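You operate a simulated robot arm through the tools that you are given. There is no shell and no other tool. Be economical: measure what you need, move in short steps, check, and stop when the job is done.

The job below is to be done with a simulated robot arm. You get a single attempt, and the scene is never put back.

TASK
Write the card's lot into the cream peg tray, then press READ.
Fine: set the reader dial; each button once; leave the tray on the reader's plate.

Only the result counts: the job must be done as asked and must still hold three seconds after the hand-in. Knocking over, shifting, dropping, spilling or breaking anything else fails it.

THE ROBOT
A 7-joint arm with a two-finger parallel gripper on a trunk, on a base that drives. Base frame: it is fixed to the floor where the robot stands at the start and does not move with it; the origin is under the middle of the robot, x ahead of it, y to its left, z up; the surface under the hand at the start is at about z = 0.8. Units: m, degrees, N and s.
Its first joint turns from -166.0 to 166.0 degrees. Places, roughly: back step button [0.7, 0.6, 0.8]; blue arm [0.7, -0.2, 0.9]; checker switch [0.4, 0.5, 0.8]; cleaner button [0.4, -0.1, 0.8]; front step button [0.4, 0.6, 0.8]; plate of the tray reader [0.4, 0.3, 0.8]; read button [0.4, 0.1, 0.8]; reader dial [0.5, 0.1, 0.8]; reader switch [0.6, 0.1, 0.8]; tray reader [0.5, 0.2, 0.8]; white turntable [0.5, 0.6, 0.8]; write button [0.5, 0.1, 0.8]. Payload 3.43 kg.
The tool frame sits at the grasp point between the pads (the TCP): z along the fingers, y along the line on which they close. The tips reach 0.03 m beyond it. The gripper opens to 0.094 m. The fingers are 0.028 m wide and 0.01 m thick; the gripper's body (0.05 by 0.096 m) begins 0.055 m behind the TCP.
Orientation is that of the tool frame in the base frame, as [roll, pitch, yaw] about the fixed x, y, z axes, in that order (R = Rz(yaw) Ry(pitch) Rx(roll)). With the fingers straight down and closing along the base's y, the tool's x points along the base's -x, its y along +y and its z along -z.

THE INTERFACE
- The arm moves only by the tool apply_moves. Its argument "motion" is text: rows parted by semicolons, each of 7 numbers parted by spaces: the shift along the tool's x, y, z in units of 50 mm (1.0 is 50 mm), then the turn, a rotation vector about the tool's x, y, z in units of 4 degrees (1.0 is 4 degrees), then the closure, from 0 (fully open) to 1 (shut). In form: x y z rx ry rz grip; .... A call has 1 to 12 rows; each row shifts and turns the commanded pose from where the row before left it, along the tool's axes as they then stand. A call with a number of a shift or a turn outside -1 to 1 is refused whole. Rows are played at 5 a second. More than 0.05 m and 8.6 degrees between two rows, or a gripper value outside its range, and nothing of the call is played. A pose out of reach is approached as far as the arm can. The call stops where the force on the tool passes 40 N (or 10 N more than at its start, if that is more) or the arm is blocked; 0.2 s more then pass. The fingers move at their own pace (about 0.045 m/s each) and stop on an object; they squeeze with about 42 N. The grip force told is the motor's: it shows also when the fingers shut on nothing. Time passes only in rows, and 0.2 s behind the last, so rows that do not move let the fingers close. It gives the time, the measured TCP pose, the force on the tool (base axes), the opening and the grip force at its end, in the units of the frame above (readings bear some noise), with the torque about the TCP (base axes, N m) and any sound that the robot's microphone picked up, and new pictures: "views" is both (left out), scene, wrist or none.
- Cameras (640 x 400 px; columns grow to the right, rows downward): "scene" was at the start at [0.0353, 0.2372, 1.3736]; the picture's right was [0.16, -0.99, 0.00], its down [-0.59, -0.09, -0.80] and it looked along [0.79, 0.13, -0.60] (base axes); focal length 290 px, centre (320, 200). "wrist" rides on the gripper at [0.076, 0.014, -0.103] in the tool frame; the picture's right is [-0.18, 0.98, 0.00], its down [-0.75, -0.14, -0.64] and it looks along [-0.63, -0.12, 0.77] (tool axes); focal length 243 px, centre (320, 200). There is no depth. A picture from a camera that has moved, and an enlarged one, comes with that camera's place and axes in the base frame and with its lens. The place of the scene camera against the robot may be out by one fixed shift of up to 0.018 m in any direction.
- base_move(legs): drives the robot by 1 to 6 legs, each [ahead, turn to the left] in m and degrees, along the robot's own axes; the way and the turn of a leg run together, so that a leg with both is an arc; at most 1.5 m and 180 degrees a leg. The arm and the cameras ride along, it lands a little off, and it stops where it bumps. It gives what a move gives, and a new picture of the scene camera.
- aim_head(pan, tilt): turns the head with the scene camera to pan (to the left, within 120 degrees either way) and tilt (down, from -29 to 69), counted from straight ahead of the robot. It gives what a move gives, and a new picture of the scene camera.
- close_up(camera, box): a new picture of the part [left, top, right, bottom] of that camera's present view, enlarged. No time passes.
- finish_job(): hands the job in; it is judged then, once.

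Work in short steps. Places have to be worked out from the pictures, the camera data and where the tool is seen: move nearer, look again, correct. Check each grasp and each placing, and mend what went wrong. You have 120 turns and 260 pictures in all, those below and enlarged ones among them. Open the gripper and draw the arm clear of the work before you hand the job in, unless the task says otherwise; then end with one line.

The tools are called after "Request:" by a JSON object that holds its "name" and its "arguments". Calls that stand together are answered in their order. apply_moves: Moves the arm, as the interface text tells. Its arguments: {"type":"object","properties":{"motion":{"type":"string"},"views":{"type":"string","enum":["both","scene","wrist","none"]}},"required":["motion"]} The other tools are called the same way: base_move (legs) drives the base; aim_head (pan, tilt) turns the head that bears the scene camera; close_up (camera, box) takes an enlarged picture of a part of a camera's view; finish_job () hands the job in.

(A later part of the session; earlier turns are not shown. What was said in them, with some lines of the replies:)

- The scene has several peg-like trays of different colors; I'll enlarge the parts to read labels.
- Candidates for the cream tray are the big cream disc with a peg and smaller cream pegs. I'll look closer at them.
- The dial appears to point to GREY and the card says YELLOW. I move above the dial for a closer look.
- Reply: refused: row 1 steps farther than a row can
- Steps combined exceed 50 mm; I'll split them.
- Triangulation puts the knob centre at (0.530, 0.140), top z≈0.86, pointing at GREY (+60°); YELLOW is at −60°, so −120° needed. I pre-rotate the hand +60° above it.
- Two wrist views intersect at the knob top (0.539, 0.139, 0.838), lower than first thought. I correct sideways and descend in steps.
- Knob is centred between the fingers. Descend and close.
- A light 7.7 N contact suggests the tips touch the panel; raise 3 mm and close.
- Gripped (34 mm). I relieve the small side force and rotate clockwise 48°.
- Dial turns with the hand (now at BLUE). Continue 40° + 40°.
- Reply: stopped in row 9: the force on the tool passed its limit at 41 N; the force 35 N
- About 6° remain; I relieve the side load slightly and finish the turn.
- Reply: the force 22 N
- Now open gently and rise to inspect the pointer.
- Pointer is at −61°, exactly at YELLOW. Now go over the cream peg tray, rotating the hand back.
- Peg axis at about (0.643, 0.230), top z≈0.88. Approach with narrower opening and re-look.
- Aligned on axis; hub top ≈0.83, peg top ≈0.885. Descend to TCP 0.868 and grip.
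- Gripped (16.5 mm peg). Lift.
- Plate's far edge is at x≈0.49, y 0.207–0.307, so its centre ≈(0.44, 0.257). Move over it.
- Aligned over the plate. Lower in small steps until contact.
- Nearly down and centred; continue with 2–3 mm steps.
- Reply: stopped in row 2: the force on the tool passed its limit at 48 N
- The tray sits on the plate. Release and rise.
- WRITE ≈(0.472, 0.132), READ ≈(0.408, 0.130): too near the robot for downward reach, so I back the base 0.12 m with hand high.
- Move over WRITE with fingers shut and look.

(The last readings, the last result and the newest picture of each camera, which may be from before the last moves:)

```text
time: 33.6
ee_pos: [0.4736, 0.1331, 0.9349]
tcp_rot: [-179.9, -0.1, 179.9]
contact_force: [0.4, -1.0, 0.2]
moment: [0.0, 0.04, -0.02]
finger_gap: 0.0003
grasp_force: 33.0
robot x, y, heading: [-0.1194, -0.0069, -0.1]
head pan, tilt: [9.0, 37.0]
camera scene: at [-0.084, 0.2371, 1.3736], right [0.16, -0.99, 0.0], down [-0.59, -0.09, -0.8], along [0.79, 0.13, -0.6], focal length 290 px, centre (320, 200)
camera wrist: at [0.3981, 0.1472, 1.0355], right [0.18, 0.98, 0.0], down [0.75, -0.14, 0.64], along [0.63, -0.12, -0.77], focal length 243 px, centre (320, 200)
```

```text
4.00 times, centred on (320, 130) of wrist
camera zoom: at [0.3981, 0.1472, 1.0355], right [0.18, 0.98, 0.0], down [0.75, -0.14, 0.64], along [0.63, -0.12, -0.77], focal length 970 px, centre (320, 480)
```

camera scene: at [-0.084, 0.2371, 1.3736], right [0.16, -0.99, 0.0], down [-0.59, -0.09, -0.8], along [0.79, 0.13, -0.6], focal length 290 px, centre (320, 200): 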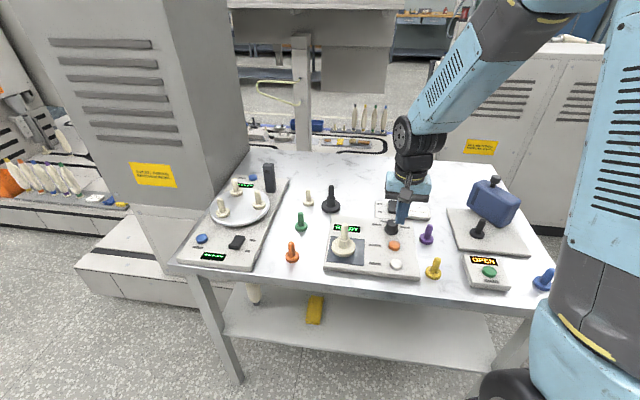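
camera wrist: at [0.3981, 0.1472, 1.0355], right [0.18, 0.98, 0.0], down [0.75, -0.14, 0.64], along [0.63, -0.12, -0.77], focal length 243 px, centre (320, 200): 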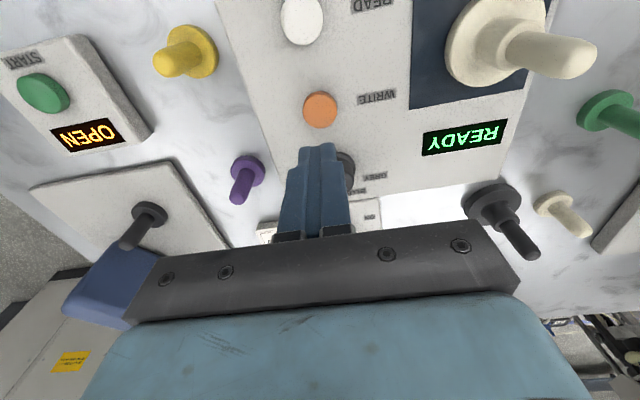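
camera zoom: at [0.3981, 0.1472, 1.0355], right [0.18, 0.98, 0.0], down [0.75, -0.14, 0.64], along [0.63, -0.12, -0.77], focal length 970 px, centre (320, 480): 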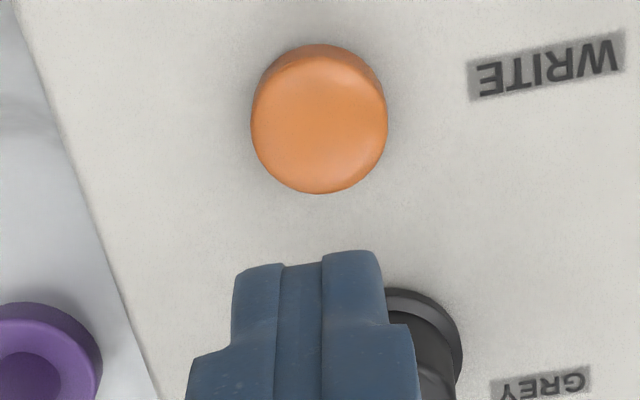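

Button lies on the tool axis. Descend close, then press in small steps.

Request:
{"name": "apply_moves", "arguments": {"motion": "0 0 0.5 0 0 0 1; 0 0 0.5 0 0 0 1; 0 0 0.3 0 0 0 1; 0 0 0 0 0 0 1", "views": "wrist"}}

```text
time: 34.6
ee_pos: [0.4742, 0.1343, 0.8715]
tcp_rot: [-179.9, 0.0, -180.0]
contact_force: [0.4, 0.0, -0.4]
moment: [0.01, 0.0, 0.03]
finger_gap: 0.0
grasp_force: 33.1
robot x, y, heading: [-0.12, -0.0022, 0.2]
head pan, tilt: [9.0, 37.0]
camera wrist: at [0.3976, 0.1484, 0.9724], right [0.18, 0.98, 0.0], down [0.75, -0.14, 0.64], along [0.63, -0.12, -0.77], focal length 243 px, centre (320, 200)
```

wrist: 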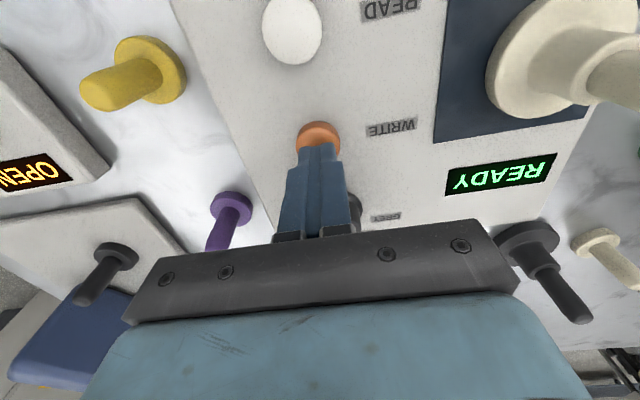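

Request:
{"name": "apply_moves", "arguments": {"motion": "0 0 0.1 0 0 0 1; 0 0 0.1 0 0 0 1; 0 0 0.08 0 0 0 1; 0 0 0.06 0 0 0 1; 0 0 0.05 0 0 0 1; 0 0 0 0 0 0 1", "views": "wrist"}}

```text
time: 36.0
ee_pos: [0.4735, 0.1331, 0.852]
tcp_rot: [-180.0, 0.2, -180.0]
contact_force: [-0.6, 12.5, 30.9]
moment: [0.35, 0.12, -0.01]
finger_gap: 0.0002
grasp_force: 32.8
robot x, y, heading: [-0.1177, -0.0066, 0.0]
head pan, tilt: [9.0, 37.0]
heard: click
camera wrist: at [0.3956, 0.1477, 0.9537], right [0.18, 0.98, 0.0], down [0.75, -0.14, 0.64], along [0.63, -0.12, -0.76], focal length 243 px, centre (320, 200)
```

wrist: 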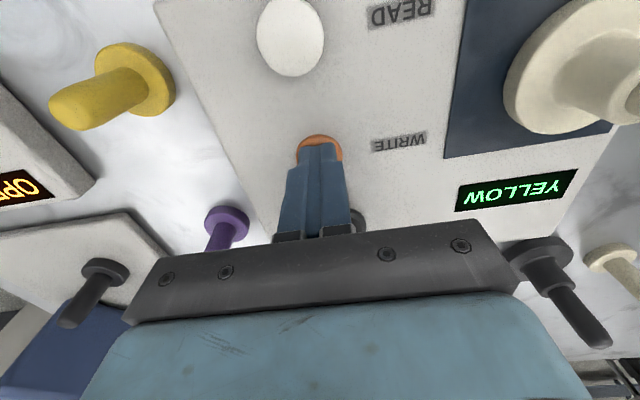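

Click heard and the display shows YELLOW. Rise and move over READ.

Request:
{"name": "apply_moves", "arguments": {"motion": "0 0 -0.5 0 0 0 1; 0 0 -0.9 0 0 0 1; 0.65 -0.04 0 0 0 0 1; 0.65 -0.04 0 0 0 0 1; 0 0 0 0 0 0 1", "views": "wrist"}}

```text
time: 37.2
ee_pos: [0.4082, 0.1297, 0.9222]
tcp_rot: [-179.9, 0.0, -180.0]
contact_force: [-0.6, 0.3, -0.2]
moment: [0.02, 0.01, 0.0]
finger_gap: 0.0
grasp_force: 33.0
robot x, y, heading: [-0.119, -0.0068, -0.1]
head pan, tilt: [9.0, 37.0]
camera wrist: at [0.3312, 0.1434, 1.0232], right [0.18, 0.98, 0.0], down [0.75, -0.14, 0.64], along [0.63, -0.12, -0.77], focal length 243 px, centre (320, 200)
```

wrist: 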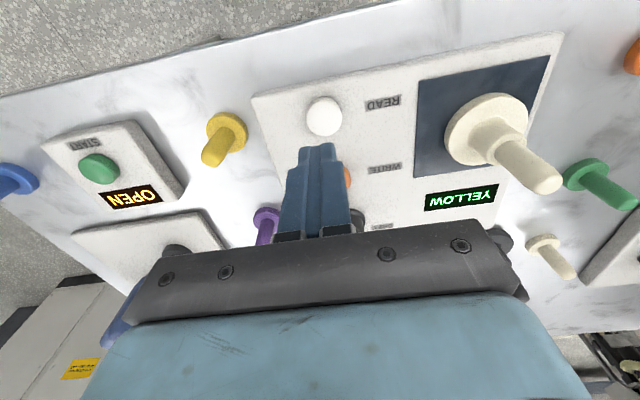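

READ is on axis within 3 mm; nudge and descend.

Request:
{"name": "apply_moves", "arguments": {"motion": "0 0.06 0.4 0 0 0 1; 0 0 0.4 0 0 0 1; 0 0 0.25 0 0 0 1; 0 0 0 0 0 0 1", "views": "wrist"}}

```text
time: 38.2
ee_pos: [0.4076, 0.1319, 0.8693]
tcp_rot: [-179.9, 0.0, 180.0]
contact_force: [-0.3, 0.3, -0.7]
moment: [0.0, 0.0, -0.03]
finger_gap: 0.0002
grasp_force: 32.8
robot x, y, heading: [-0.1173, -0.0053, 0.1]
head pan, tilt: [9.0, 37.0]
camera wrist: at [0.3301, 0.1471, 0.9699], right [0.18, 0.98, 0.0], down [0.75, -0.14, 0.64], along [0.63, -0.12, -0.77], focal length 243 px, centre (320, 200)
```

wrist: 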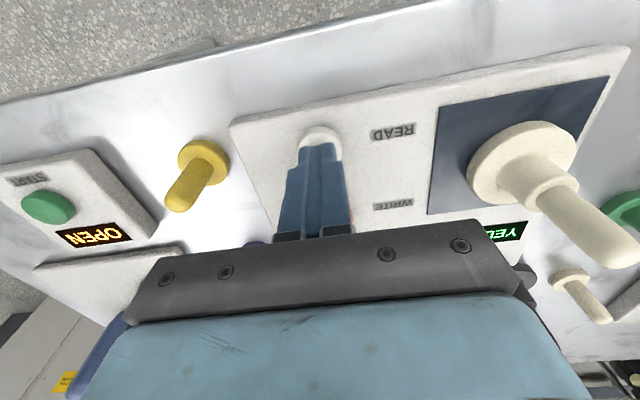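

Press.

Request:
{"name": "apply_moves", "arguments": {"motion": "0 0 0.1 0 0 0 1; 0 0 0.1 0 0 0 1; 0 0 0.06 0 0 0 1; 0 0 0.05 0 0 0 1; 0 0 0.04 0 0 0 1; 0 0 0 0 0 0 1", "views": "wrist"}}

```text
time: 39.6
ee_pos: [0.4088, 0.1317, 0.8527]
tcp_rot: [180.0, 0.2, 179.9]
contact_force: [4.3, 1.0, 32.7]
moment: [0.04, -0.11, -0.03]
finger_gap: 0.0002
grasp_force: 32.8
robot x, y, heading: [-0.1166, -0.0073, 0.1]
head pan, tilt: [9.0, 37.0]
heard: click
camera wrist: at [0.3308, 0.1463, 0.9534], right [0.18, 0.98, 0.0], down [0.75, -0.14, 0.64], along [0.63, -0.12, -0.77], focal length 243 px, centre (320, 200)
```

wrist: 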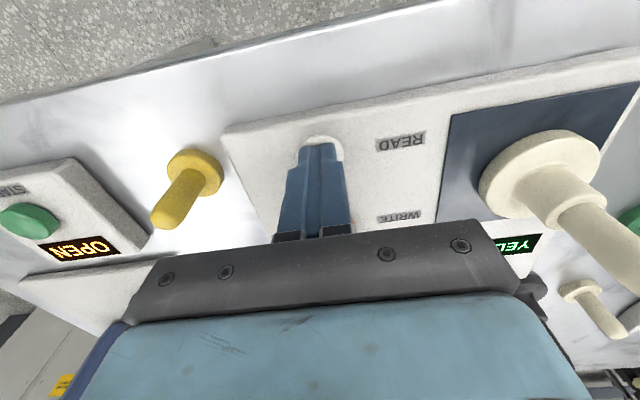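

Clicked once. Rise, then open well above everything and check.

Request:
{"name": "apply_moves", "arguments": {"motion": "0 0 -0.5 0 0 0 1; 0 0 -0.9 0 0 0 1; 0 0 -0.9 0 0 0 1; 0 0 -0.9 0 0 0 0.5; 0 0 -0.5 0 0 0 0; 0 0 0 0 0 0 0; 0 0 0 0 0 0 0"}}

Request:
{"name": "close_up", "arguments": {"camera": "scene", "box": [300, 190, 460, 290]}}

```text
time: 41.2
ee_pos: [0.4074, 0.1323, 1.0358]
tcp_rot: [-179.9, 0.0, 180.0]
contact_force: [0.4, 0.5, -0.6]
moment: [-0.02, 0.0, 0.02]
finger_gap: 0.0851
grasp_force: 0.0
robot x, y, heading: [-0.1189, -0.006, -0.1]
head pan, tilt: [9.0, 37.0]
camera scene: at [-0.0842, 0.2371, 1.3736], right [0.16, -0.99, 0.0], down [-0.59, -0.09, -0.8], along [0.79, 0.13, -0.6], focal length 290 px, centre (320, 200)
camera wrist: at [0.3295, 0.147, 1.1368], right [0.18, 0.98, 0.0], down [0.75, -0.14, 0.64], along [0.63, -0.12, -0.77], focal length 243 px, centre (320, 200)
```

scene: 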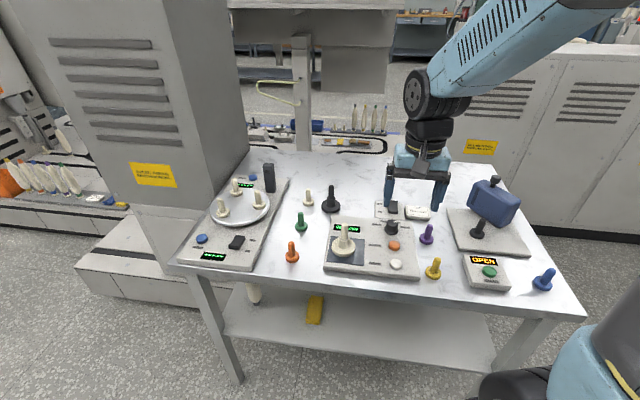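
wrist: 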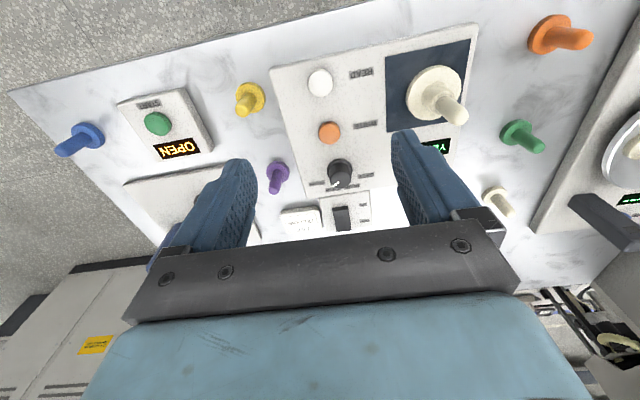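

```text
4.00 times, centred on (380, 240) of scene
camera zoom: at [-0.0842, 0.2371, 1.3736], right [0.16, -0.99, 0.0], down [-0.59, -0.09, -0.8], along [0.79, 0.13, -0.6], focal length 1159 px, centre (80, 40)
```

zoom: 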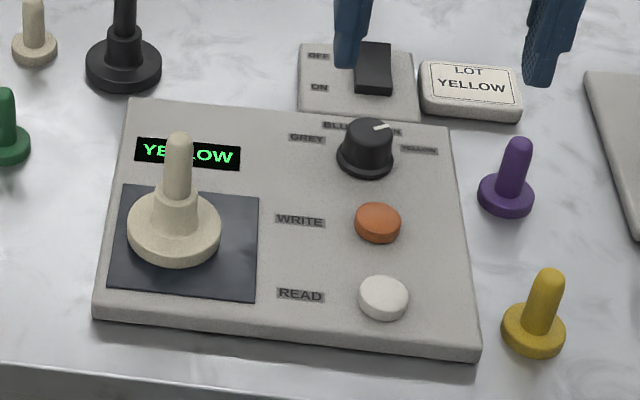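

The display reads YELLOW, the tray is on the plate, both buttons were pressed once, and the arm is clear. Handing in.

Request:
{"name": "finish_job", "arguments": {}}

```text
The job is handed in.
```

I wrote the card's lot, YELLOW, into the cream peg tray and then pressed READ; the reader's display shows YELLOW. I turned the reader dial from GREY to YELLOW and pressed WRITE and READ once each, with one click heard for each. I took the large two-tier cream piece as the peg tray, not the small cream pegs, and it is still on the reader's plate. The gripper is open and raised clear, I saw nothing else moved or knocked over, and the robot base stands about 0.12 m back from where it started.
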